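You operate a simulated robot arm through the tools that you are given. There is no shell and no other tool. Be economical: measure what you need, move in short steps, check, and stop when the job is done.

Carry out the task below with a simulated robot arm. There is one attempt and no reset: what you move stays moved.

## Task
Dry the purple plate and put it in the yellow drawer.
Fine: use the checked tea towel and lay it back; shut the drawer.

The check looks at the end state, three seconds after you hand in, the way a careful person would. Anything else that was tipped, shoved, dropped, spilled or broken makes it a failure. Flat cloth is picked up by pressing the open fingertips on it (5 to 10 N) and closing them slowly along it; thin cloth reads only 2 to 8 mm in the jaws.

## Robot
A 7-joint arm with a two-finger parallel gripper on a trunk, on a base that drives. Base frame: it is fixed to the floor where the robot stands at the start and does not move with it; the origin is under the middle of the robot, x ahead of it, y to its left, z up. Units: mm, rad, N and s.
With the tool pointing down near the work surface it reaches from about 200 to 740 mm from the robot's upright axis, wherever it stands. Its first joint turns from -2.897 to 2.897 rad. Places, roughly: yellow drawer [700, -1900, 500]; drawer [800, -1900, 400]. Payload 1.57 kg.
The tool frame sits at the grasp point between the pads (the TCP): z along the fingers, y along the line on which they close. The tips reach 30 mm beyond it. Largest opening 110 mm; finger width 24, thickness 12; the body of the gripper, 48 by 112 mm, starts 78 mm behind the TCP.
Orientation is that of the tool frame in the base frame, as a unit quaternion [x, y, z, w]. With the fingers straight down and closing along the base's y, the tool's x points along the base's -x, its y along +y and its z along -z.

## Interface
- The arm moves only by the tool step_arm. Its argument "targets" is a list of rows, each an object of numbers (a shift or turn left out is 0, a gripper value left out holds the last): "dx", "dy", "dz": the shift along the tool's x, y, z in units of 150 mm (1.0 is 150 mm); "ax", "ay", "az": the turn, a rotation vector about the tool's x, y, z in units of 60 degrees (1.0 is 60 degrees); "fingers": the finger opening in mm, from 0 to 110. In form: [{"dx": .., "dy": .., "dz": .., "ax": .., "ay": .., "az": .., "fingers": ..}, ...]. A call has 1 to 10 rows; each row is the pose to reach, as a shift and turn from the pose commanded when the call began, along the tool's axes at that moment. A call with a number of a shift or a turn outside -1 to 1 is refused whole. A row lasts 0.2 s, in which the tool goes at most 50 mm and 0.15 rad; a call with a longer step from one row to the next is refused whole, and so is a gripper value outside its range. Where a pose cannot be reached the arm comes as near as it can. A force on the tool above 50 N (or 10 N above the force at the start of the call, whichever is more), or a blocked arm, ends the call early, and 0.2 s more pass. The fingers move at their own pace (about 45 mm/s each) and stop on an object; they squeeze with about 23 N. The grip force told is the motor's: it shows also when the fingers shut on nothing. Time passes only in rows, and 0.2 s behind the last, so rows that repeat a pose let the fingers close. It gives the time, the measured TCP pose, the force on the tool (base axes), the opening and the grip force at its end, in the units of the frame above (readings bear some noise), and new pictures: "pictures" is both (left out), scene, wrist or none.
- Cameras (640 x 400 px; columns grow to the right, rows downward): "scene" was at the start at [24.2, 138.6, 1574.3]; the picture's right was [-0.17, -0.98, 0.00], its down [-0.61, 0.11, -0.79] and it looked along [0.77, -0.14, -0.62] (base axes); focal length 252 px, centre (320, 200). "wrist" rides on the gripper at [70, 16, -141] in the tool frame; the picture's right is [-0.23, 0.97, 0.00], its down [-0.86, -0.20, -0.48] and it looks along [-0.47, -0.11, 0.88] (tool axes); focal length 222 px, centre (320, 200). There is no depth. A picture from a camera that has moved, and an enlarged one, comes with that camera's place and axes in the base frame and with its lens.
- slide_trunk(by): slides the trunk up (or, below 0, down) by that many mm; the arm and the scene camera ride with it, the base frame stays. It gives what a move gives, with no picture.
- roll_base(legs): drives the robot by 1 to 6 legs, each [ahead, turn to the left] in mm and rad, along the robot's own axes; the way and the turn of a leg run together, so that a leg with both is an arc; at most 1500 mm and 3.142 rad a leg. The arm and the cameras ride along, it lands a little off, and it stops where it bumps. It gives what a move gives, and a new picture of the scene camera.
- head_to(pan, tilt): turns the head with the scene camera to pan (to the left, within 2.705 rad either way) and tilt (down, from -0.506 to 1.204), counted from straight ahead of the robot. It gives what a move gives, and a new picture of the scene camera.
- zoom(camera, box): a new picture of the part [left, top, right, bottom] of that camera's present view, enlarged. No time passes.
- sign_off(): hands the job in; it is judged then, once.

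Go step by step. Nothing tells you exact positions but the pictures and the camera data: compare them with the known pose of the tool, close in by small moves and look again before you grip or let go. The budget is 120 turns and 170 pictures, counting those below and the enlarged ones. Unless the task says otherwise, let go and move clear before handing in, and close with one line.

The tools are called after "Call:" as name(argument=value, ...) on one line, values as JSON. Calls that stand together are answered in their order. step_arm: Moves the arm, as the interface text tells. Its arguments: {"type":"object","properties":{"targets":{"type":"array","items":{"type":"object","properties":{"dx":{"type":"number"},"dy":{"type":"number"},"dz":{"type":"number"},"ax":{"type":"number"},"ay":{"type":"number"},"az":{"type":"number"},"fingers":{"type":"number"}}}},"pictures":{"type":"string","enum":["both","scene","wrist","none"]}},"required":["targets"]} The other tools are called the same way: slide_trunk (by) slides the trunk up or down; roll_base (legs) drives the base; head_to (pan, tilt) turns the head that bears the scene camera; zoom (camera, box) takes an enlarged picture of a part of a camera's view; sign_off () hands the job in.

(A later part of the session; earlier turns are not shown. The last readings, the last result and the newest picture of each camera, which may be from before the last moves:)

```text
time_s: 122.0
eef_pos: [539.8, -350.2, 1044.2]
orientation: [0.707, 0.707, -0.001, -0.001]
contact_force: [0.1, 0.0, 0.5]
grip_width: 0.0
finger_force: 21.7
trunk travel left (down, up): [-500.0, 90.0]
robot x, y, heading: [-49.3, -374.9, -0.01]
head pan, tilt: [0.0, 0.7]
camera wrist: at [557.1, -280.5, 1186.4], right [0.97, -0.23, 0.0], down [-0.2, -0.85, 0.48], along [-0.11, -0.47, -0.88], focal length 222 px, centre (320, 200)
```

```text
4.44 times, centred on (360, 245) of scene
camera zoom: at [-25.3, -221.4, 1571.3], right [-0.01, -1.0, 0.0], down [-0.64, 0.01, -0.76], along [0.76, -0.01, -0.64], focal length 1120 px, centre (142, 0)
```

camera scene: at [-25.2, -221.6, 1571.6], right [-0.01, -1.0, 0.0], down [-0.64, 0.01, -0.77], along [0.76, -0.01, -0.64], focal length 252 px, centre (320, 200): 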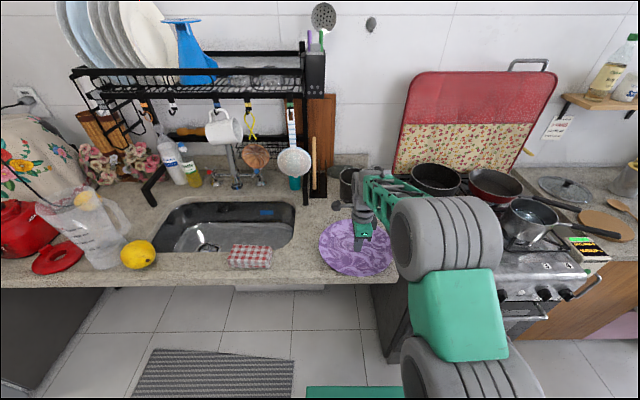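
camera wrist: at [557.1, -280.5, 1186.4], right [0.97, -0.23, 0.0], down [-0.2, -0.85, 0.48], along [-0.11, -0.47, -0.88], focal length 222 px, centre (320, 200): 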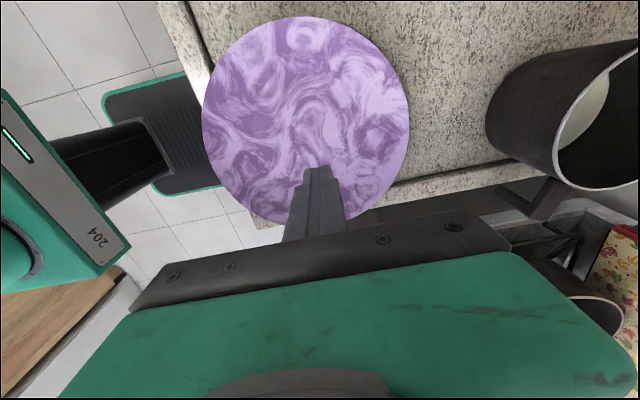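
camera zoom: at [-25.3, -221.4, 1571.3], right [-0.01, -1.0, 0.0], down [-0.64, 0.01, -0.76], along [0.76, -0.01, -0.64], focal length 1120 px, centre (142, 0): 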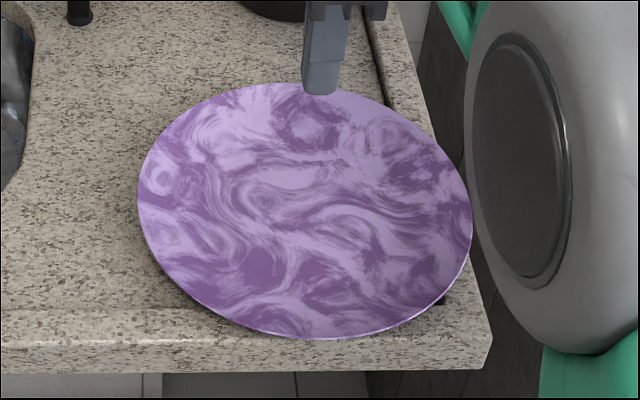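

The plate is now centred near (526,-351), its near rim level with the counter edge. I'll press a bit behind the centre and drag again.

Call:
step_arm(targets=[{"dy": 0.13, "dz": 0.2}, {"dy": 0.13, "dz": 0.5}, {"dy": 0.13, "dz": 0.7}, {"dy": 0.13, "dz": 0.765}, {"dy": 0.13, "dz": 0.78}], pictures="none")

Call:
step_arm(targets=[{"dz": 0.007}, {"dz": 0.014}], pictures="none")

```text
time_s: 123.2
eef_pos: [558.5, -353.3, 927.4]
orientation: [0.707, 0.707, -0.002, 0.001]
contact_force: [0.5, 1.0, 0.9]
grip_width: 0.0
finger_force: 21.1
trunk travel left (down, up): [-500.0, 90.0]
robot x, y, heading: [-51.1, -373.9, -0.01]
head pan, tilt: [0.0, 0.7]
```

```text
time_s: 123.8
eef_pos: [560.3, -351.9, 926.4]
orientation: [0.707, 0.707, 0.0, 0.001]
contact_force: [-0.5, 0.7, 7.8]
grip_width: 0.0
finger_force: 20.9
trunk travel left (down, up): [-500.0, 90.0]
robot x, y, heading: [-52.2, -375.1, -0.01]
head pan, tilt: [0.0, 0.7]
```

Call:
step_arm(targets=[{"dz": 0.01}, {"dz": 0.01, "dy": -0.05}, {"dz": 0.01, "dy": -0.1}, {"dz": 0.01, "dy": -0.15}, {"dz": 0.01, "dy": -0.2}, {"dz": 0.01, "dy": -0.25}, {"dz": 0.01, "dy": -0.3}], pictures="wrist")

Call:
zoom(camera="scene", box=[300, 200, 420, 290])

```text
time_s: 125.4
eef_pos: [518.0, -352.1, 928.3]
orientation: [0.706, 0.708, 0.003, 0.004]
contact_force: [21.5, 0.5, 29.8]
grip_width: 0.1
finger_force: 20.7
trunk travel left (down, up): [-500.0, 90.0]
robot x, y, heading: [-52.4, -376.3, -0.004]
head pan, tilt: [0.0, 0.7]
camera wrist: at [533.4, -281.1, 1069.8], right [0.97, -0.23, 0.01], down [-0.2, -0.86, 0.48], along [-0.1, -0.47, -0.88], focal length 222 px, centre (320, 200)
```

wrist: 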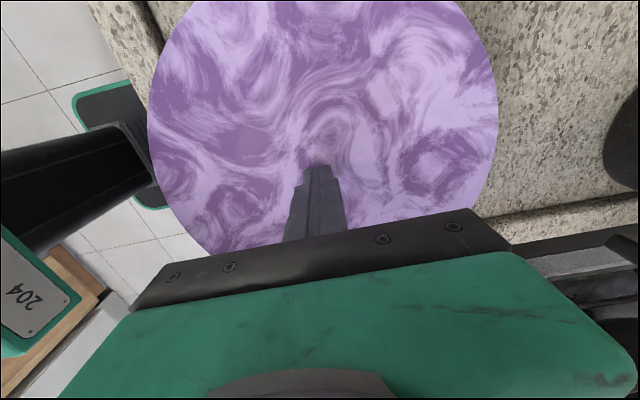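

```text
4.44 times, centred on (360, 245) of scene
camera zoom: at [-25.3, -221.5, 1571.6], right [-0.01, -1.0, 0.0], down [-0.64, 0.01, -0.76], along [0.76, -0.01, -0.64], focal length 1120 px, centre (142, 0)
```

zoom: 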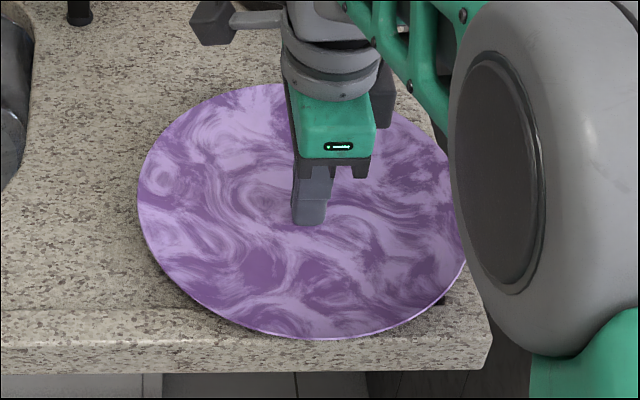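

The plate's base is caught on the drip lip. I'll press on its far rim to tip the near side up over the lip and drag it while tipped; first lift and move there.

Call:
step_arm(targets=[{"dz": -0.1}, {"dz": -0.25, "dy": 0.25}, {"dz": -0.25, "dy": 0.5}, {"dz": -0.25, "dy": 0.78}, {"dz": -0.15, "dy": 0.78}, {"dz": -0.08, "dy": 0.78}], pictures="none")

Call:
step_arm(targets=[{"dz": 0.013}, {"dz": 0.027}, {"dz": 0.04}], pictures="none")

```text
time_s: 126.8
eef_pos: [632.2, -352.1, 937.0]
orientation: [0.707, 0.708, 0.0, 0.0]
contact_force: [1.9, 0.2, 3.5]
grip_width: 0.1
finger_force: 21.7
trunk travel left (down, up): [-500.0, 90.0]
robot x, y, heading: [-53.3, -378.1, -0.01]
head pan, tilt: [0.0, 0.7]
```

```text
time_s: 127.6
eef_pos: [630.4, -350.7, 929.7]
orientation: [0.708, 0.707, -0.001, 0.0]
contact_force: [2.2, -0.5, 2.5]
grip_width: 0.2
finger_force: 21.2
trunk travel left (down, up): [-500.0, 90.0]
robot x, y, heading: [-50.3, -372.7, -0.013]
head pan, tilt: [0.0, 0.7]
```

The plate tips under only about 3 N, so it is light. Checking before dragging.

Call:
step_arm(targets=[{"dz": 0.01}], pictures="scene")

Call:
zoom(camera="scene", box=[300, 200, 420, 290])

```text
time_s: 128.0
eef_pos: [631.7, -350.2, 928.3]
orientation: [0.708, 0.707, -0.002, 0.0]
contact_force: [2.4, -0.1, 3.3]
grip_width: 0.2
finger_force: 21.4
trunk travel left (down, up): [-500.0, 90.0]
robot x, y, heading: [-51.7, -374.8, -0.013]
head pan, tilt: [0.0, 0.7]
camera scene: at [-25.4, -221.4, 1571.4], right [-0.01, -1.0, 0.0], down [-0.64, 0.01, -0.76], along [0.76, -0.01, -0.64], focal length 252 px, centre (320, 200)
```

scene: 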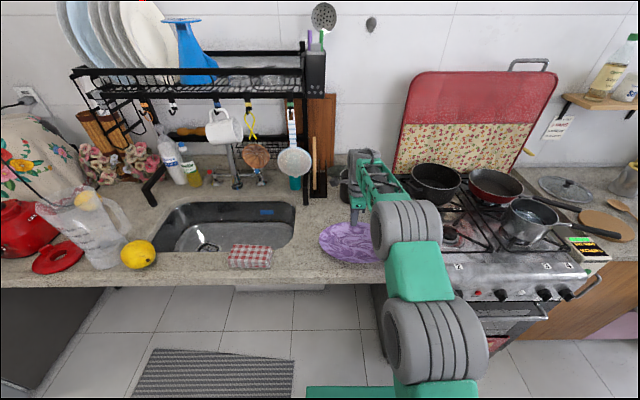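

```text
4.44 times, centred on (360, 245) of scene
camera zoom: at [-25.4, -221.4, 1571.4], right [-0.01, -1.0, 0.0], down [-0.64, 0.01, -0.76], along [0.76, -0.01, -0.64], focal length 1120 px, centre (142, 0)
```

zoom: 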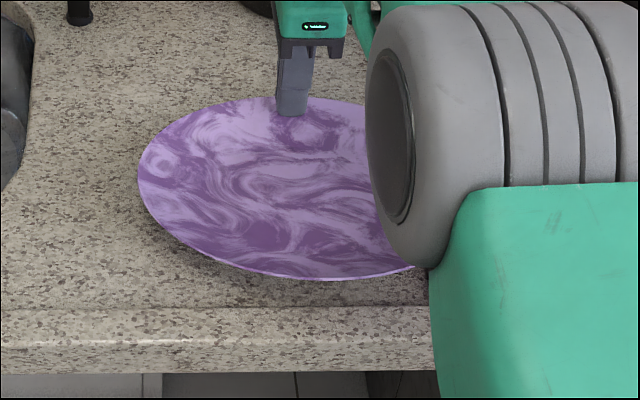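

The near side is clearly raised. Dragging toward me 80 mm while it's tipped.

Call:
step_arm(targets=[{"dy": -0.06}, {"dy": -0.12}, {"dy": -0.18}, {"dy": -0.24}, {"dy": -0.3}, {"dy": -0.36}, {"dy": -0.42}, {"dy": -0.48}], pictures="none")

Call:
zoom(camera="scene", box=[300, 200, 420, 290])

```text
time_s: 129.8
eef_pos: [560.8, -351.7, 928.8]
orientation: [0.707, 0.707, -0.001, 0.0]
contact_force: [1.1, -0.2, 3.2]
grip_width: 0.1
finger_force: 21.1
trunk travel left (down, up): [-500.0, 90.0]
robot x, y, heading: [-53.8, -375.4, -0.012]
head pan, tilt: [0.0, 0.7]
```

```text
4.44 times, centred on (360, 245) of scene
camera zoom: at [-25.5, -221.4, 1571.4], right [-0.01, -1.0, 0.0], down [-0.64, 0.01, -0.77], along [0.76, -0.01, -0.64], focal length 1120 px, centre (142, 0)
```

zoom: 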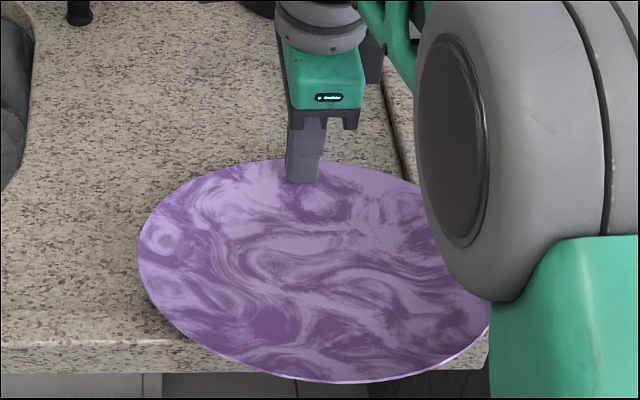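

It moved about 70 mm over the lip. I'll let the near side down gently and look.

Call:
step_arm(targets=[{"dz": -0.015}, {"dz": -0.03}, {"dz": -0.045}, {"dz": -0.06}, {"dz": -0.075}, {"dz": -0.1}, {"dz": -0.3}, {"dz": -0.6}], pictures="wrist")

Call:
zoom(camera="scene", box=[300, 200, 420, 290])

```text
time_s: 131.6
eef_pos: [558.6, -351.7, 1018.1]
orientation: [0.707, 0.707, -0.001, 0.0]
contact_force: [-0.4, 0.5, -0.8]
grip_width: 0.0
finger_force: 21.7
trunk travel left (down, up): [-500.0, 90.0]
robot x, y, heading: [-52.6, -374.4, -0.013]
head pan, tilt: [0.0, 0.7]
camera wrist: at [575.7, -281.2, 1160.0], right [0.97, -0.23, 0.0], down [-0.2, -0.85, 0.48], along [-0.11, -0.47, -0.88], focal length 222 px, centre (320, 200)
```

wrist: 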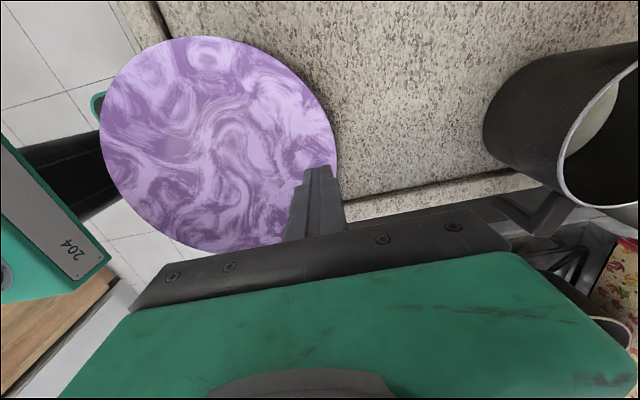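

```text
4.44 times, centred on (360, 245) of scene
camera zoom: at [-25.5, -221.4, 1571.3], right [-0.01, -1.0, 0.0], down [-0.64, 0.01, -0.77], along [0.76, -0.01, -0.64], focal length 1120 px, centre (142, 0)
```

zoom: 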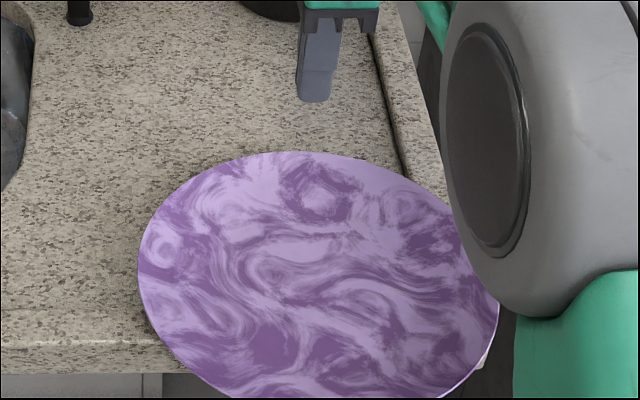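

The plate now overhangs the counter front by about 75 mm and lies stable. I'll back up and pitch the tool forward to grip it edge-on.

Call:
roll_base(legs=[[-290, 0]])

Call:
step_arm(targets=[{"ax": -0.14, "fingers": 50}, {"ax": -0.28}, {"ax": -0.42}, {"ax": -0.56}, {"ax": -0.7}, {"ax": -0.84}, {"ax": -0.98}, {"ax": -1.0}], pictures="none")

Call:
step_arm(targets=[{"ax": -0.1}, {"ax": -0.2}, {"ax": -0.25}], pictures="both")

```text
time_s: 133.6
eef_pos: [268.3, -348.8, 1018.1]
orientation: [0.707, 0.707, -0.001, 0.0]
contact_force: [0.5, 0.1, 0.6]
grip_width: 0.0
finger_force: 21.5
trunk travel left (down, up): [-500.0, 90.0]
robot x, y, heading: [-343.4, -372.0, -0.015]
head pan, tilt: [0.0, 0.7]
camera scene: at [-315.8, -218.0, 1571.4], right [-0.01, -1.0, 0.0], down [-0.64, 0.01, -0.77], along [0.77, -0.01, -0.64], focal length 252 px, centre (320, 200)
```

scene: 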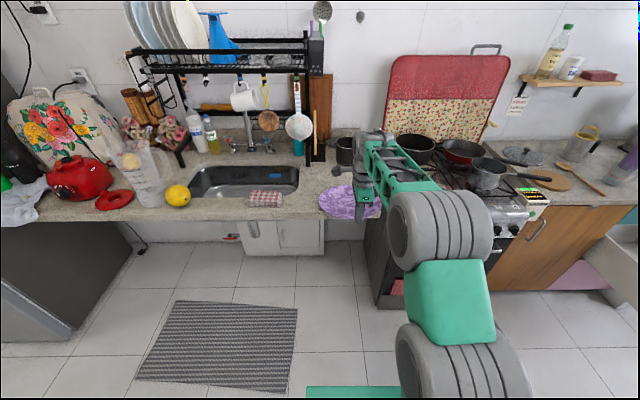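

```text
time_s: 135.4
eef_pos: [268.5, -349.7, 1018.0]
orientation: [0.613, 0.612, 0.352, 0.355]
contact_force: [-0.2, -0.1, 0.3]
grip_width: 50.0
finger_force: 0.0
trunk travel left (down, up): [-500.0, 90.0]
robot x, y, heading: [-338.4, -371.9, -0.008]
head pan, tilt: [0.0, 0.7]
```

```text
time_s: 136.2
eef_pos: [267.8, -349.1, 1018.0]
orientation: [0.561, 0.561, 0.43, 0.431]
contact_force: [0.5, -0.7, 0.1]
grip_width: 50.0
finger_force: 0.0
trunk travel left (down, up): [-500.0, 90.0]
robot x, y, heading: [-341.6, -374.7, -0.01]
head pan, tilt: [0.0, 0.7]
camera scene: at [-315.5, -218.0, 1571.4], right [-0.01, -1.0, 0.0], down [-0.64, 0.01, -0.76], along [0.76, -0.01, -0.64], focal length 252 px, centre (320, 200)
camera wrist: at [136.7, -279.0, 1071.0], right [0.25, -0.23, 0.94], down [-0.51, -0.85, -0.07], along [0.82, -0.47, -0.33], focal length 222 px, centre (320, 200)
```

scene: 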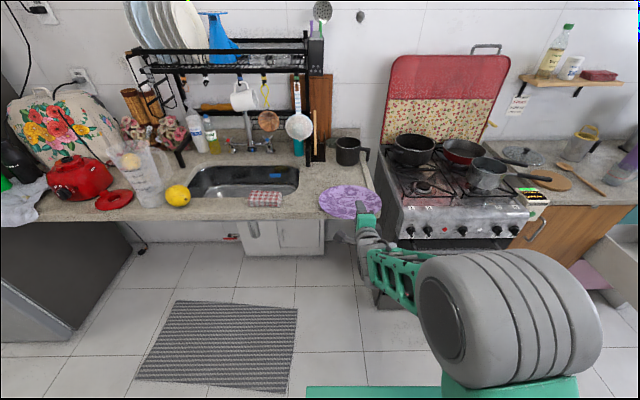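
wrist: 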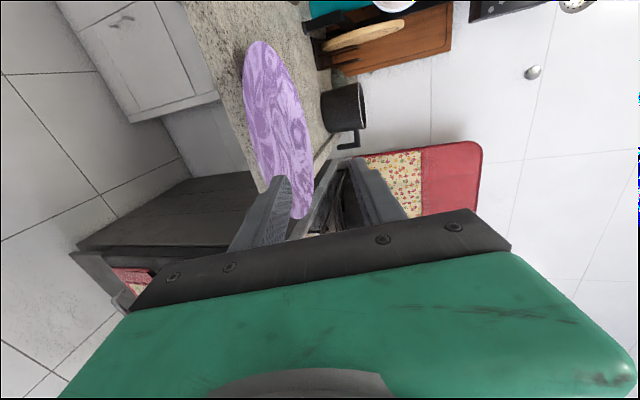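

Call:
zoom(camera="scene", box=[300, 170, 400, 245])

Call:
zoom(camera="wrist", box=[180, 20, 400, 240])

```text
5.33 times, centred on (350, 208) of scene
camera zoom: at [-315.5, -218.0, 1571.4], right [-0.01, -1.0, 0.0], down [-0.64, 0.01, -0.76], along [0.76, -0.01, -0.64], focal length 1344 px, centre (160, 160)
```

zoom: 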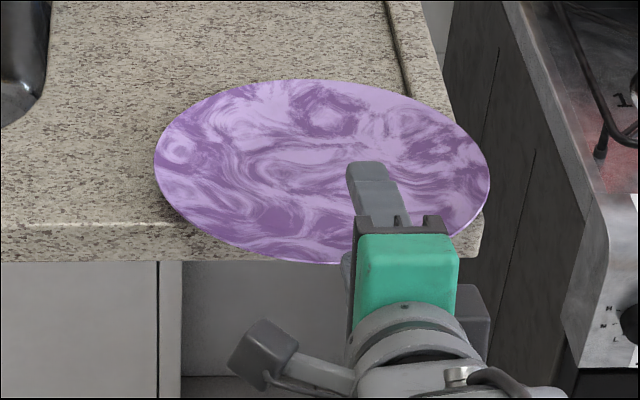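

```text
1.82 times, centred on (290, 130) of wrist
camera zoom: at [136.7, -279.0, 1071.0], right [0.25, -0.23, 0.94], down [-0.51, -0.85, -0.07], along [0.82, -0.47, -0.33], focal length 404 px, centre (374, 327)
```

zoom: 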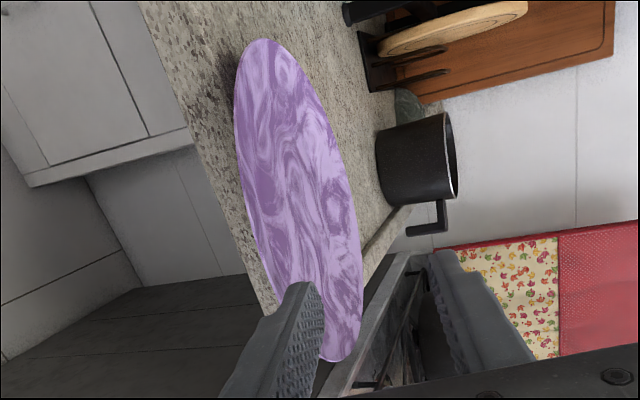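

The plate sits tipped slightly upward: its near rim is at about (330,-352,930) and slopes down inward about 25°. I'll line up the jaws at 22° pitch in front of it.

Call:
step_arm(targets=[{"dx": -0.02, "dy": -0.14, "dz": 0.03, "ax": 0.06}, {"dx": -0.02, "dy": -0.28, "dz": 0.07, "ax": 0.117}, {"dx": -0.02, "dy": -0.42, "dz": 0.106, "ax": 0.117}, {"dx": -0.02, "dy": -0.42, "dz": 0.106, "ax": 0.117}], pictures="both")

Call:
zoom(camera="wrist", box=[180, 20, 400, 240])

Call:
zoom(camera="scene", box=[300, 170, 400, 245])

```text
time_s: 137.2
eef_pos: [266.7, -352.5, 952.5]
orientation: [0.587, 0.585, 0.395, 0.396]
contact_force: [0.5, -0.2, -0.3]
grip_width: 50.2
finger_force: 0.1
trunk travel left (down, up): [-500.0, 90.0]
robot x, y, heading: [-343.5, -371.7, -0.012]
head pan, tilt: [0.0, 0.7]
camera scene: at [-315.4, -218.0, 1571.4], right [-0.01, -1.0, 0.0], down [-0.64, 0.01, -0.76], along [0.76, -0.01, -0.64], focal length 252 px, centre (320, 200)
camera wrist: at [143.0, -282.0, 1021.7], right [0.37, -0.23, 0.9], down [-0.52, -0.85, 0.0], along [0.77, -0.47, -0.43], focal length 222 px, centre (320, 200)
```

scene: 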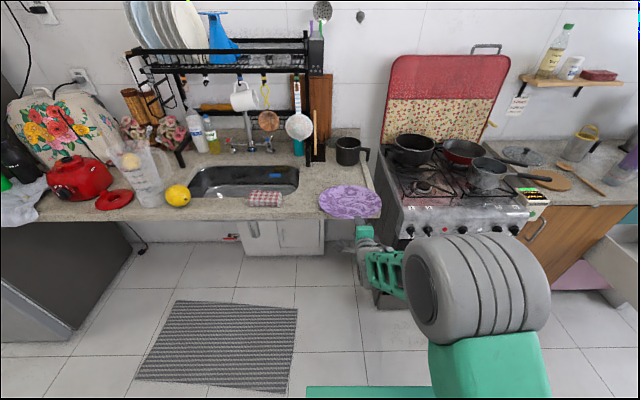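
wrist: 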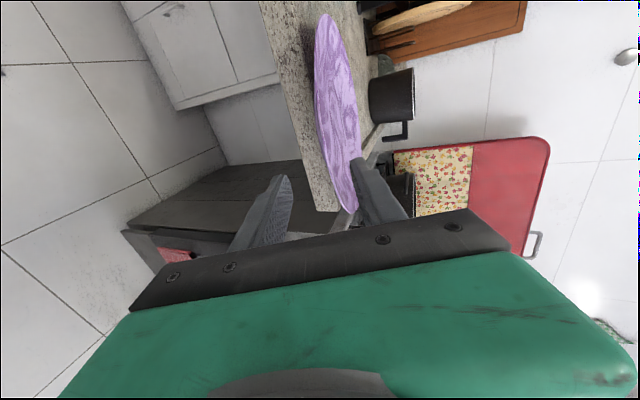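

```text
1.82 times, centred on (290, 130) of wrist
camera zoom: at [143.0, -282.0, 1021.7], right [0.37, -0.23, 0.9], down [-0.52, -0.85, 0.0], along [0.77, -0.47, -0.43], focal length 404 px, centre (374, 327)
```

zoom: 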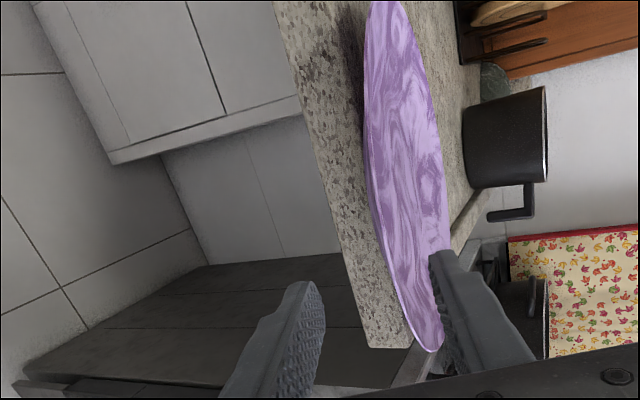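

```text
5.33 times, centred on (350, 208) of scene
camera zoom: at [-315.4, -218.0, 1571.4], right [-0.01, -1.0, 0.0], down [-0.64, 0.01, -0.76], along [0.76, -0.01, -0.64], focal length 1344 px, centre (160, 160)
```

zoom: 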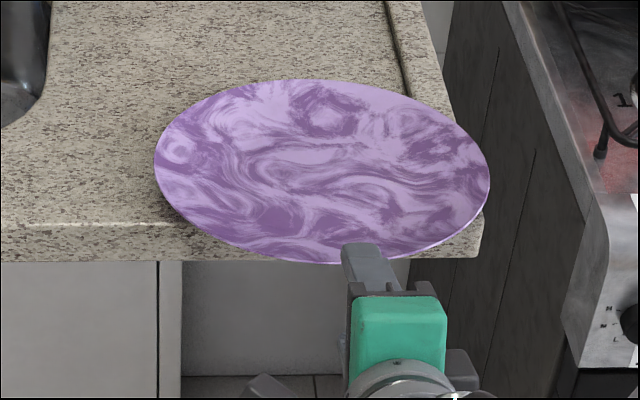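

The rim lies between the fingers, within about 4 mm of the centreline. I'll advance 62 mm along the tool axis.

Call:
step_arm(targets=[{"dy": 0.02, "dz": 0.12}, {"dy": 0.02, "dz": 0.24}, {"dy": 0.02, "dz": 0.34}, {"dy": 0.02, "dz": 0.41}], pictures="both")

Call:
zoom(camera="scene", box=[300, 170, 400, 245])

```text
time_s: 138.2
eef_pos: [326.1, -352.2, 933.1]
orientation: [0.587, 0.586, 0.394, 0.395]
contact_force: [0.4, -0.3, -0.2]
grip_width: 49.9
finger_force: 0.0
trunk travel left (down, up): [-500.0, 90.0]
robot x, y, heading: [-340.0, -374.4, -0.014]
head pan, tilt: [0.0, 0.7]
camera scene: at [-315.4, -218.0, 1571.4], right [-0.01, -1.0, 0.0], down [-0.64, 0.01, -0.76], along [0.76, -0.01, -0.64], focal length 252 px, centre (320, 200)
camera wrist: at [201.5, -282.0, 1001.5], right [0.37, -0.23, 0.9], down [-0.52, -0.85, 0.0], along [0.77, -0.47, -0.43], focal length 222 px, centre (320, 200)
```

scene: 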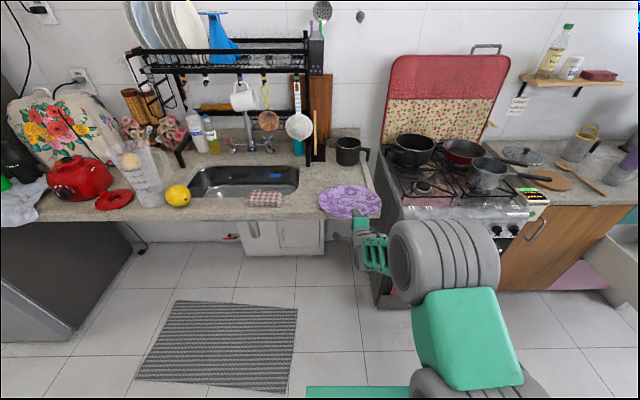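
wrist: 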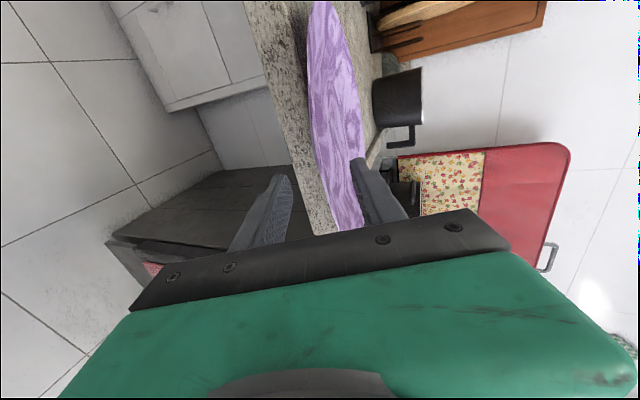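

```text
5.33 times, centred on (350, 208) of scene
camera zoom: at [-315.4, -218.0, 1571.4], right [-0.01, -1.0, 0.0], down [-0.64, 0.01, -0.76], along [0.76, -0.01, -0.64], focal length 1344 px, centre (160, 160)
```

zoom: 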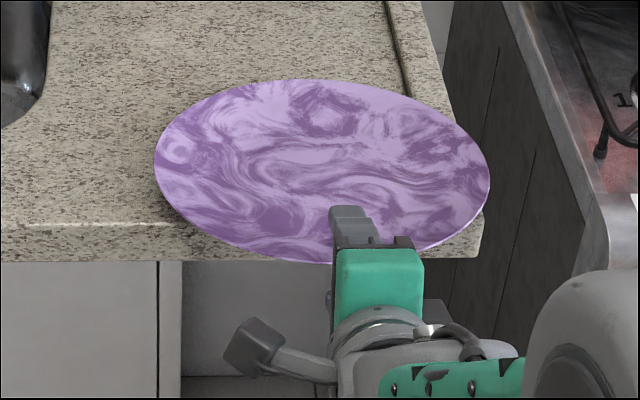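

The upper finger is above the rim and the lower one below it. Closing.

Call:
step_arm(targets=[{"fingers": 40}, {"fingers": 30}, {"fingers": 20}, {"fingers": 12}, {"fingers": 6}, {"fingers": 0}, {"fingers": 0}, {"fingers": 0}], pictures="wrist")

Call:
zoom(camera="scene", box=[300, 170, 400, 245])

```text
time_s: 140.0
eef_pos: [325.7, -352.3, 932.5]
orientation: [0.587, 0.586, 0.394, 0.396]
contact_force: [-0.6, -0.3, 0.3]
grip_width: 4.1
finger_force: 22.6
trunk travel left (down, up): [-500.0, 90.0]
robot x, y, heading: [-341.9, -371.5, -0.009]
head pan, tilt: [0.0, 0.7]
camera wrist: at [201.4, -282.0, 1001.4], right [0.37, -0.23, 0.9], down [-0.52, -0.85, 0.0], along [0.77, -0.47, -0.43], focal length 222 px, centre (320, 200)
```

wrist: 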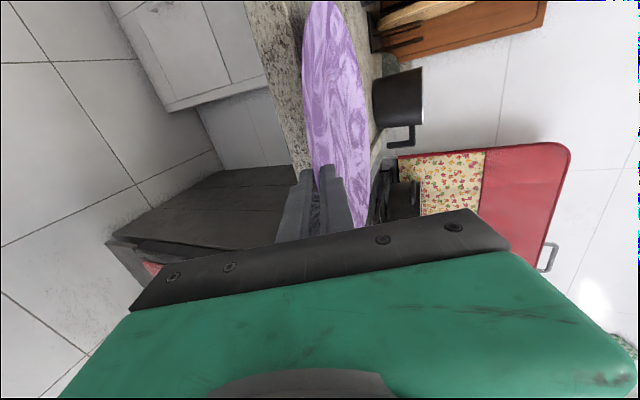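

```text
5.33 times, centred on (350, 208) of scene
camera zoom: at [-315.3, -218.0, 1571.4], right [-0.01, -1.0, 0.0], down [-0.64, 0.01, -0.76], along [0.76, -0.01, -0.64], focal length 1344 px, centre (160, 160)
```

zoom: 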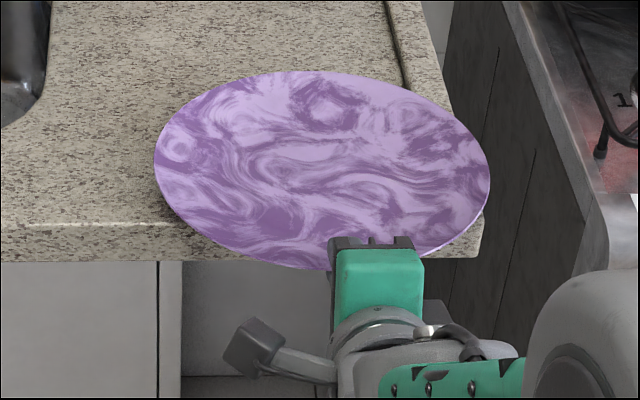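

The plate rim is held at 4.1 mm. I'll lift 60 mm straight up and check.

Call:
step_arm(targets=[{"dy": 0.03, "dz": -0.012}, {"dy": 0.08, "dz": -0.032}, {"dy": 0.15, "dz": -0.06}, {"dy": 0.23, "dz": -0.093}, {"dy": 0.3, "dz": -0.121}, {"dy": 0.371, "dz": -0.15}], pictures="both")

```text
time_s: 141.4
eef_pos: [324.6, -351.5, 992.8]
orientation: [0.587, 0.585, 0.394, 0.397]
contact_force: [0.7, 0.2, -2.4]
grip_width: 4.3
finger_force: 23.0
trunk travel left (down, up): [-500.0, 90.0]
robot x, y, heading: [-342.2, -372.7, -0.016]
head pan, tilt: [0.0, 0.7]
camera scene: at [-315.4, -218.0, 1571.4], right [-0.01, -1.0, 0.0], down [-0.64, 0.01, -0.76], along [0.76, -0.01, -0.64], focal length 252 px, centre (320, 200)
camera wrist: at [201.9, -281.6, 1061.6], right [0.37, -0.23, 0.9], down [-0.52, -0.85, 0.0], along [0.77, -0.47, -0.43], focal length 222 px, centre (320, 200)
```

scene: 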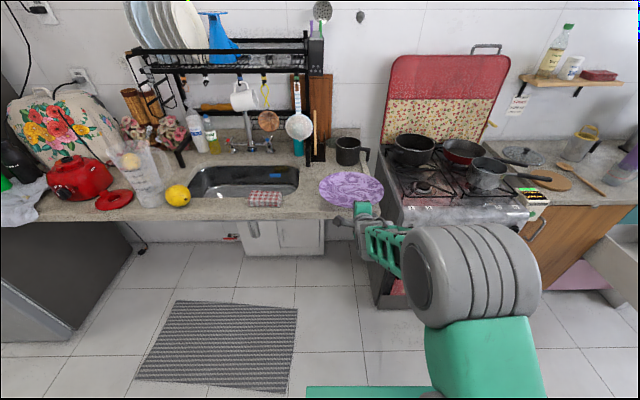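
wrist: 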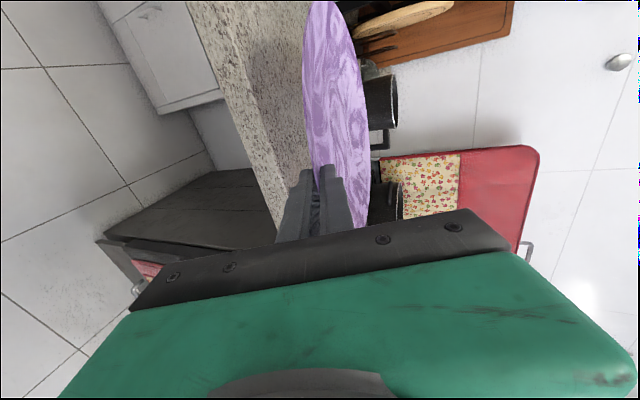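

The plate is firmly held and weighs about 2.4 N. I'll back out and drive to the open drawer.

Call:
roll_base(legs=[[-260, 0], [0, -1.557], [1500, 0]])

```text
time_s: 154.1
eef_pos: [-613.0, -2539.8, 993.7]
orientation: [0.829, -0.003, -0.003, 0.558]
contact_force: [0.0, 0.1, -2.6]
grip_width: 4.3
finger_force: 22.8
trunk travel left (down, up): [-500.0, 90.0]
robot x, y, heading: [-628.6, -1870.5, -1.589]
head pan, tilt: [0.0, 0.7]
camera scene: at [-475.2, -1900.8, 1571.4], right [-1.0, 0.02, 0.0], down [0.01, 0.64, -0.76], along [-0.02, -0.76, -0.64], focal length 252 px, centre (320, 200)
```

scene: 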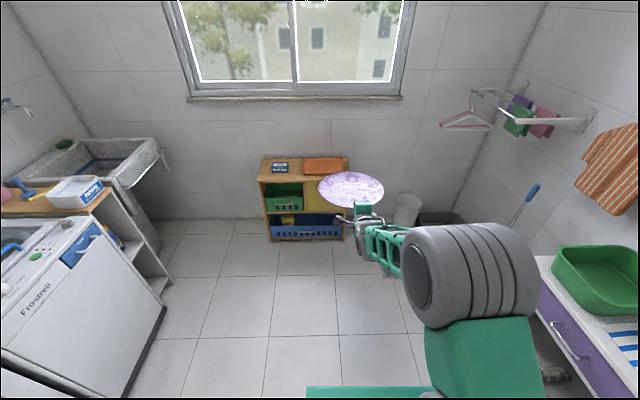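

Call:
roll_base(legs=[[10, 0], [0, 1.585]])

Call:
zoom(camera="scene", box=[270, 70, 450, 215])

```text
time_s: 158.7
eef_pos: [38.5, -1854.1, 991.9]
orientation: [0.583, 0.59, 0.397, 0.393]
contact_force: [0.4, -0.6, -2.5]
grip_width: 3.8
finger_force: 22.6
trunk travel left (down, up): [-500.0, 90.0]
robot x, y, heading: [-630.6, -1882.6, -0.003]
head pan, tilt: [0.0, 0.7]
camera scene: at [-604.2, -1727.7, 1571.4], right [0.0, -1.0, 0.0], down [-0.64, 0.0, -0.76], along [0.76, 0.0, -0.64], focal length 252 px, centre (320, 200)
```

scene: 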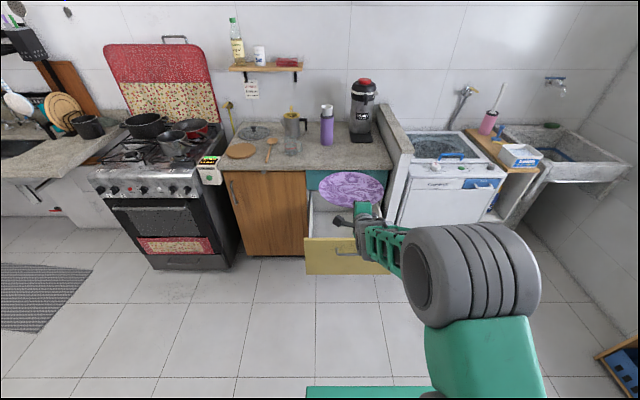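

```text
2.76 times, centred on (360, 142) of scene
camera zoom: at [-604.2, -1727.7, 1571.4], right [0.0, -1.0, 0.0], down [-0.64, 0.0, -0.76], along [0.76, 0.0, -0.64], focal length 695 px, centre (210, 359)
```

zoom: 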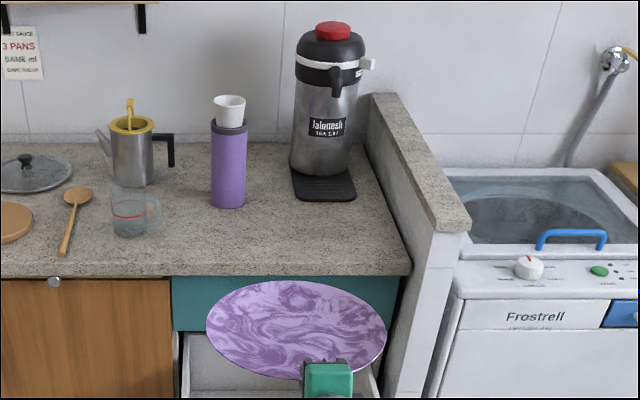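

Call:
zoom(camera="scene", box=[290, 165, 410, 285])

```text
3.33 times, centred on (350, 225) of scene
camera zoom: at [-604.2, -1727.7, 1571.4], right [0.0, -1.0, 0.0], down [-0.64, 0.0, -0.76], along [0.76, 0.0, -0.64], focal length 840 px, centre (220, 117)
```

zoom: 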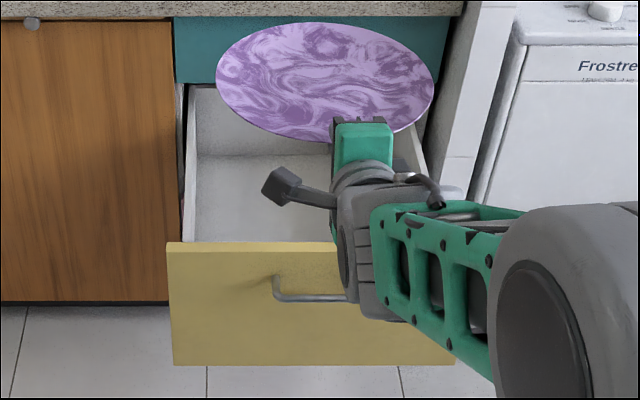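

The plate is over the drawer side and level. I'll pitch it down about 40° here, above everything, then roll forward over the drawer.

Call:
step_arm(targets=[{"ax": 0.1}, {"ax": 0.2}, {"ax": 0.3}, {"ax": 0.4}, {"ax": 0.5}, {"ax": 0.6}, {"ax": 0.667}], pictures="none")

Call:
roll_base(legs=[[220, 0]])

Call:
zoom(camera="scene", box=[280, 170, 440, 320])

```text
time_s: 160.3
eef_pos: [40.2, -1854.5, 993.7]
orientation: [0.683, 0.69, 0.171, 0.169]
contact_force: [0.2, -0.5, -2.1]
grip_width: 4.1
finger_force: 23.0
trunk travel left (down, up): [-500.0, 90.0]
robot x, y, heading: [-629.9, -1883.0, -0.002]
head pan, tilt: [0.0, 0.7]
```

```text
time_s: 162.0
eef_pos: [261.6, -1854.1, 992.1]
orientation: [0.682, 0.691, 0.171, 0.17]
contact_force: [0.6, -0.3, -1.7]
grip_width: 4.0
finger_force: 23.2
trunk travel left (down, up): [-500.0, 90.0]
robot x, y, heading: [-405.2, -1882.2, 0.001]
head pan, tilt: [0.0, 0.7]
camera scene: at [-380.7, -1728.0, 1571.4], right [0.0, -1.0, 0.0], down [-0.64, 0.0, -0.76], along [0.76, 0.0, -0.64], focal length 252 px, centre (320, 200)
```

scene: 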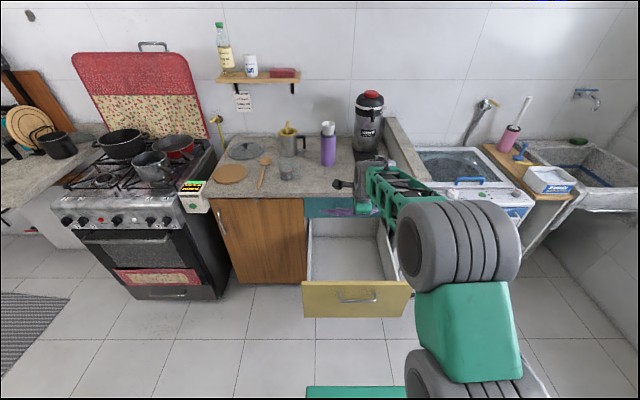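

```text
2.67 times, centred on (360, 245) of scene
camera zoom: at [-380.7, -1728.0, 1571.4], right [0.0, -1.0, 0.0], down [-0.64, 0.0, -0.76], along [0.76, 0.0, -0.64], focal length 672 px, centre (213, 80)
```

zoom: 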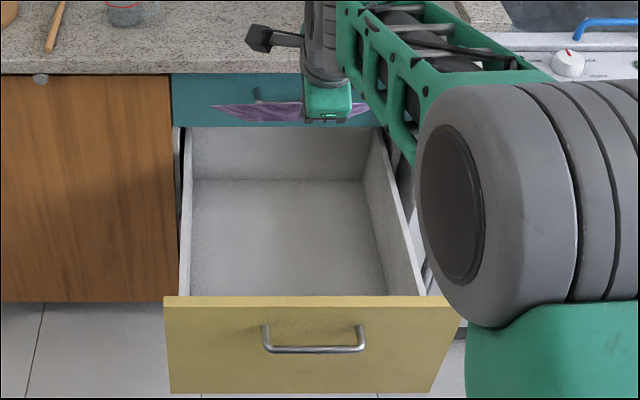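

The drawer interior is clear: back wall x≈599, floor z≈462, y from -1678 to -2055. I'll lower the trunk 200 mm, so the plate's far edge goes below the cabinet front line.

Call:
slide_trunk(by=-200)

Call:
step_arm(targets=[{"dz": 0.0}], pictures="both")

```text
time_s: 164.2
eef_pos: [261.8, -1854.4, 793.0]
orientation: [0.682, 0.69, 0.171, 0.17]
contact_force: [0.0, -0.7, -2.5]
grip_width: 3.8
finger_force: 23.2
trunk travel left (down, up): [-300.0, 290.0]
robot x, y, heading: [-407.9, -1882.3, 0.002]
head pan, tilt: [0.0, 0.7]
```

```text
time_s: 164.6
eef_pos: [262.1, -1853.3, 793.1]
orientation: [0.682, 0.691, 0.17, 0.17]
contact_force: [-0.4, -0.1, -1.7]
grip_width: 4.0
finger_force: 23.1
trunk travel left (down, up): [-300.0, 290.0]
robot x, y, heading: [-405.0, -1878.6, 0.003]
head pan, tilt: [0.0, 0.7]
camera scene: at [-381.2, -1728.0, 1371.4], right [0.0, -1.0, 0.0], down [-0.64, 0.0, -0.76], along [0.76, 0.0, -0.64], focal length 252 px, centre (320, 200)
camera wrist: at [210.0, -1784.3, 925.8], right [0.86, -0.22, 0.46], down [-0.39, -0.86, 0.33], along [0.32, -0.46, -0.83], focal length 222 px, centre (320, 200)
```

scene: 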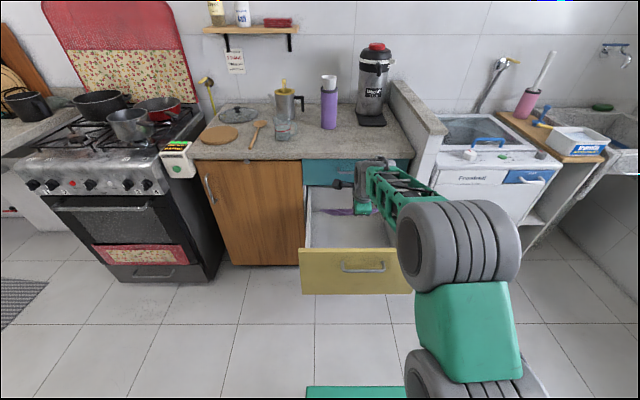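
wrist: 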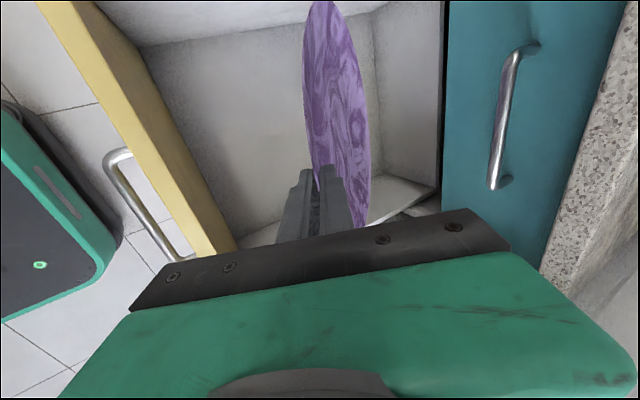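

The plate's far edge is below the cabinet opening and between the drawer walls. I'll move it forward and down into the drawer.

Call:
step_arm(targets=[{"dy": 0.01, "dz": 0.15}, {"dy": 0.02, "dz": 0.3}, {"dy": 0.03, "dz": 0.45}, {"dy": 0.035, "dz": 0.6}, {"dy": 0.04, "dz": 0.75}, {"dy": 0.045, "dz": 0.87}, {"dy": 0.05, "dz": 0.97}], pictures="both")

```text
time_s: 166.2
eef_pos: [336.7, -1854.4, 668.0]
orientation: [0.682, 0.69, 0.171, 0.17]
contact_force: [-0.1, 0.4, -2.2]
grip_width: 4.0
finger_force: 23.0
trunk travel left (down, up): [-300.0, 290.0]
robot x, y, heading: [-407.4, -1882.1, -0.001]
head pan, tilt: [0.0, 0.7]
camera scene: at [-381.2, -1728.0, 1371.4], right [0.0, -1.0, 0.0], down [-0.64, 0.0, -0.76], along [0.76, 0.0, -0.64], focal length 252 px, centre (320, 200)
camera wrist: at [284.5, -1783.8, 800.2], right [0.86, -0.22, 0.46], down [-0.39, -0.86, 0.33], along [0.32, -0.46, -0.83], focal length 222 px, centre (320, 200)
```

scene: 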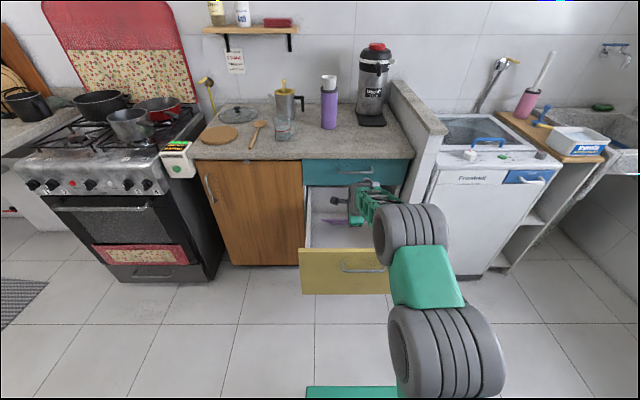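
wrist: 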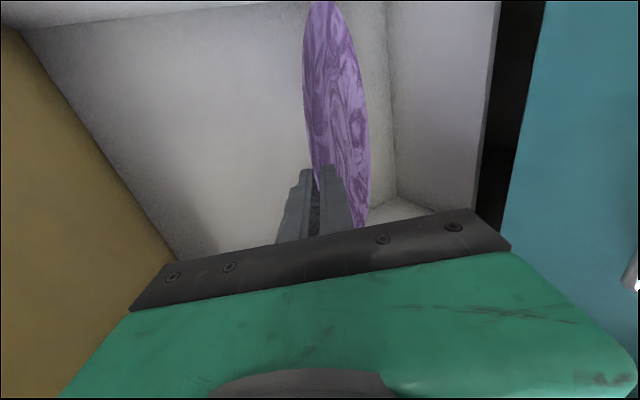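

Call:
step_arm(targets=[{"dy": 0.01, "dz": 0.1}, {"dy": 0.02, "dz": 0.2}, {"dy": 0.037, "dz": 0.284}], pictures="none")

Call:
step_arm(targets=[{"dy": -0.01, "dz": 0.018}, {"dy": -0.02, "dz": 0.036}, {"dy": -0.03, "dz": 0.053}], pictures="wrist")

```text
time_s: 167.0
eef_pos: [360.0, -1853.9, 631.9]
orientation: [0.683, 0.69, 0.171, 0.17]
contact_force: [0.6, 0.3, -1.4]
grip_width: 4.1
finger_force: 23.9
trunk travel left (down, up): [-300.0, 290.0]
robot x, y, heading: [-406.2, -1882.9, 0.002]
head pan, tilt: [0.0, 0.7]
```

```text
time_s: 167.8
eef_pos: [360.6, -1852.9, 622.8]
orientation: [0.682, 0.691, 0.171, 0.17]
contact_force: [0.8, -0.5, -1.0]
grip_width: 3.9
finger_force: 23.1
trunk travel left (down, up): [-300.0, 290.0]
robot x, y, heading: [-404.5, -1883.4, 0.004]
head pan, tilt: [0.0, 0.7]
camera wrist: at [308.9, -1783.5, 756.2], right [0.86, -0.22, 0.46], down [-0.39, -0.86, 0.33], along [0.32, -0.46, -0.83], focal length 222 px, centre (320, 200)
```

wrist: 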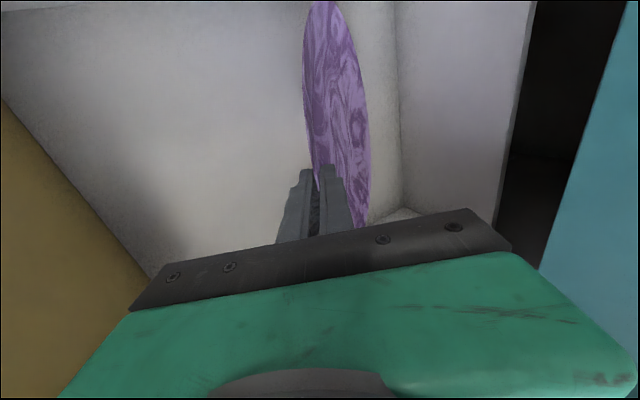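

Call:
step_arm(targets=[{"dy": -0.02, "dz": 0.04, "ax": -0.06}, {"dy": -0.05, "dz": 0.1, "ax": -0.12}, {"dy": -0.08, "dz": 0.15, "ax": -0.167}, {"dy": -0.09, "dz": 0.17, "ax": -0.167}], pictures="both")

Call:
zoom(camera="scene", box=[280, 150, 440, 310])

```text
time_s: 168.8
eef_pos: [361.3, -1853.8, 595.1]
orientation: [0.665, 0.673, 0.231, 0.229]
contact_force: [0.1, -0.8, -0.7]
grip_width: 3.8
finger_force: 23.0
trunk travel left (down, up): [-300.0, 290.0]
robot x, y, heading: [-406.8, -1882.6, -0.0]
head pan, tilt: [0.0, 0.7]
camera scene: at [-381.1, -1728.0, 1371.4], right [0.0, -1.0, 0.0], down [-0.64, 0.0, -0.76], along [0.76, 0.0, -0.64], focal length 252 px, centre (320, 200)
camera wrist: at [286.7, -1783.6, 716.6], right [0.77, -0.22, 0.6], down [-0.44, -0.86, 0.26], along [0.46, -0.46, -0.76], focal length 222 px, centre (320, 200)
```

scene: 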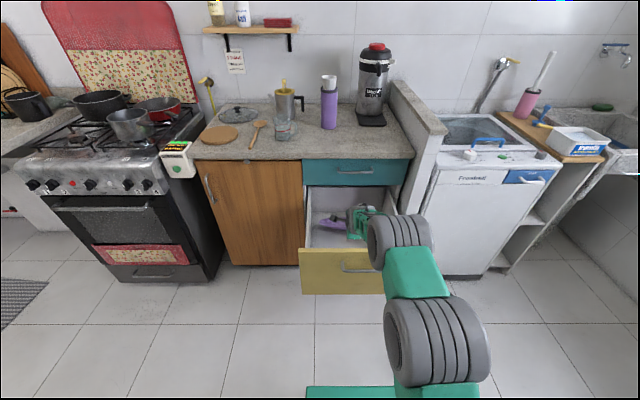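
wrist: 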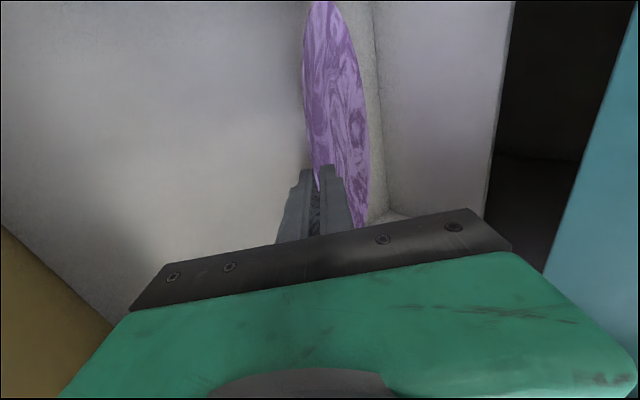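

```text
2.50 times, centred on (360, 230) of scene
camera zoom: at [-381.1, -1728.0, 1371.4], right [0.0, -1.0, 0.0], down [-0.64, 0.0, -0.76], along [0.76, 0.0, -0.64], focal length 630 px, centre (220, 125)
```

zoom: 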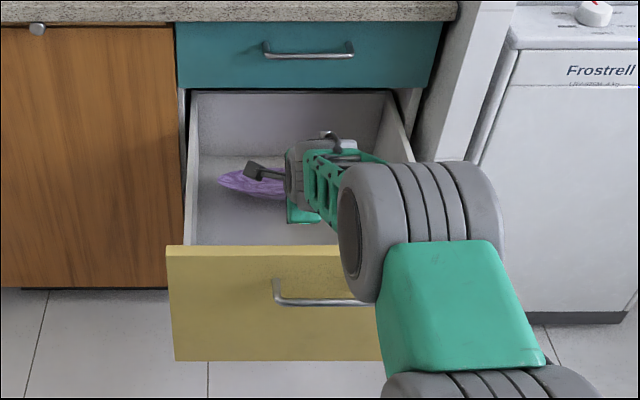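

Call:
step_arm(targets=[{"dy": -0.016, "dz": 0.021}, {"dy": -0.033, "dz": 0.042}], pictures="none")

Call:
step_arm(targets=[{"dy": -0.016, "dz": 0.021}, {"dy": -0.025, "dz": 0.032}], pictures="wrist")

```text
time_s: 169.4
eef_pos: [361.1, -1852.1, 586.6]
orientation: [0.665, 0.672, 0.23, 0.229]
contact_force: [1.1, 0.6, -2.0]
grip_width: 3.8
finger_force: 23.1
trunk travel left (down, up): [-300.0, 290.0]
robot x, y, heading: [-407.7, -1877.0, -0.0]
head pan, tilt: [0.0, 0.7]
```

```text
time_s: 170.0
eef_pos: [360.1, -1854.2, 581.1]
orientation: [0.665, 0.673, 0.23, 0.23]
contact_force: [-1.6, 0.9, -0.3]
grip_width: 3.8
finger_force: 23.1
trunk travel left (down, up): [-300.0, 290.0]
robot x, y, heading: [-409.1, -1878.2, 0.001]
head pan, tilt: [0.0, 0.7]
camera wrist: at [286.7, -1783.8, 702.9], right [0.77, -0.22, 0.6], down [-0.44, -0.86, 0.26], along [0.46, -0.46, -0.76], focal length 222 px, centre (320, 200)
```

wrist: 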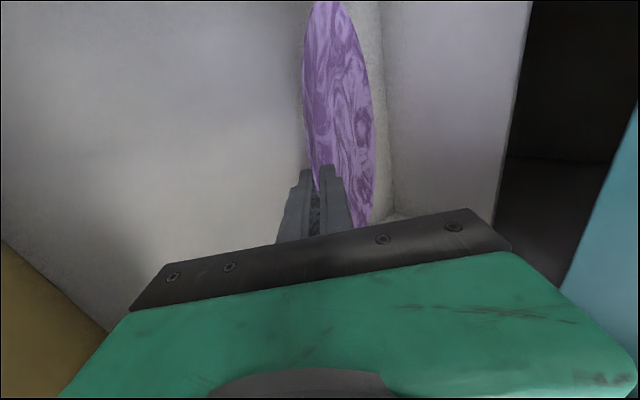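

The far rim is about at the drawer floor. I'll open the jaws slowly so the plate settles onto the lower finger, then check.

Call:
step_arm(targets=[{"fingers": 8}, {"fingers": 12}, {"fingers": 18}, {"fingers": 25}, {"fingers": 35}, {"fingers": 45}, {"fingers": 60}, {"fingers": 60}], pictures="both")

Call:
zoom(camera="scene", box=[280, 150, 440, 310])

```text
time_s: 171.8
eef_pos: [361.4, -1853.2, 582.1]
orientation: [0.665, 0.673, 0.23, 0.229]
contact_force: [0.3, 0.3, -0.4]
grip_width: 60.0
finger_force: 0.0
trunk travel left (down, up): [-300.0, 290.0]
robot x, y, heading: [-404.3, -1883.1, -0.001]
head pan, tilt: [0.0, 0.7]
camera scene: at [-381.3, -1728.0, 1371.4], right [0.0, -1.0, 0.0], down [-0.64, 0.0, -0.76], along [0.76, 0.0, -0.64], focal length 252 px, centre (320, 200)
camera wrist: at [286.7, -1783.8, 703.0], right [0.77, -0.22, 0.6], down [-0.44, -0.86, 0.26], along [0.46, -0.46, -0.76], focal length 222 px, centre (320, 200)
```

scene: 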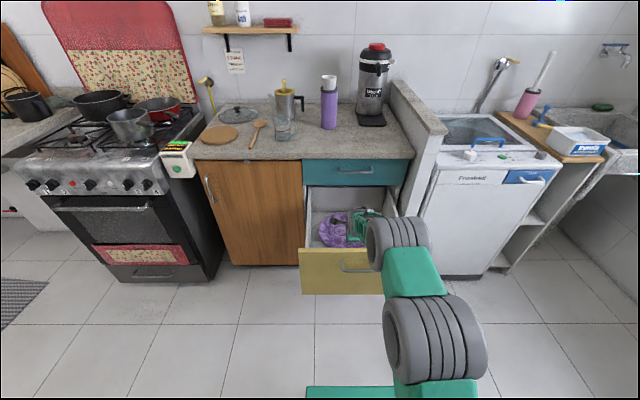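
wrist: 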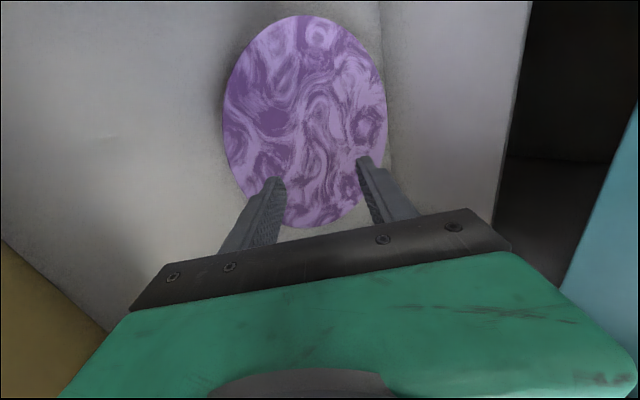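

```text
2.50 times, centred on (360, 230) of scene
camera zoom: at [-381.3, -1728.0, 1371.4], right [0.0, -1.0, 0.0], down [-0.64, 0.0, -0.76], along [0.76, 0.0, -0.64], focal length 630 px, centre (220, 125)
```

zoom: 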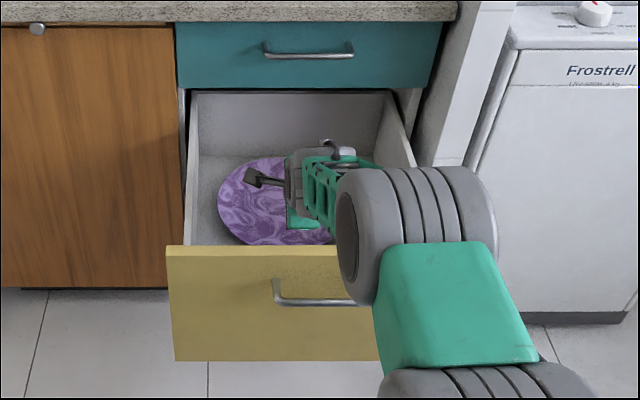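

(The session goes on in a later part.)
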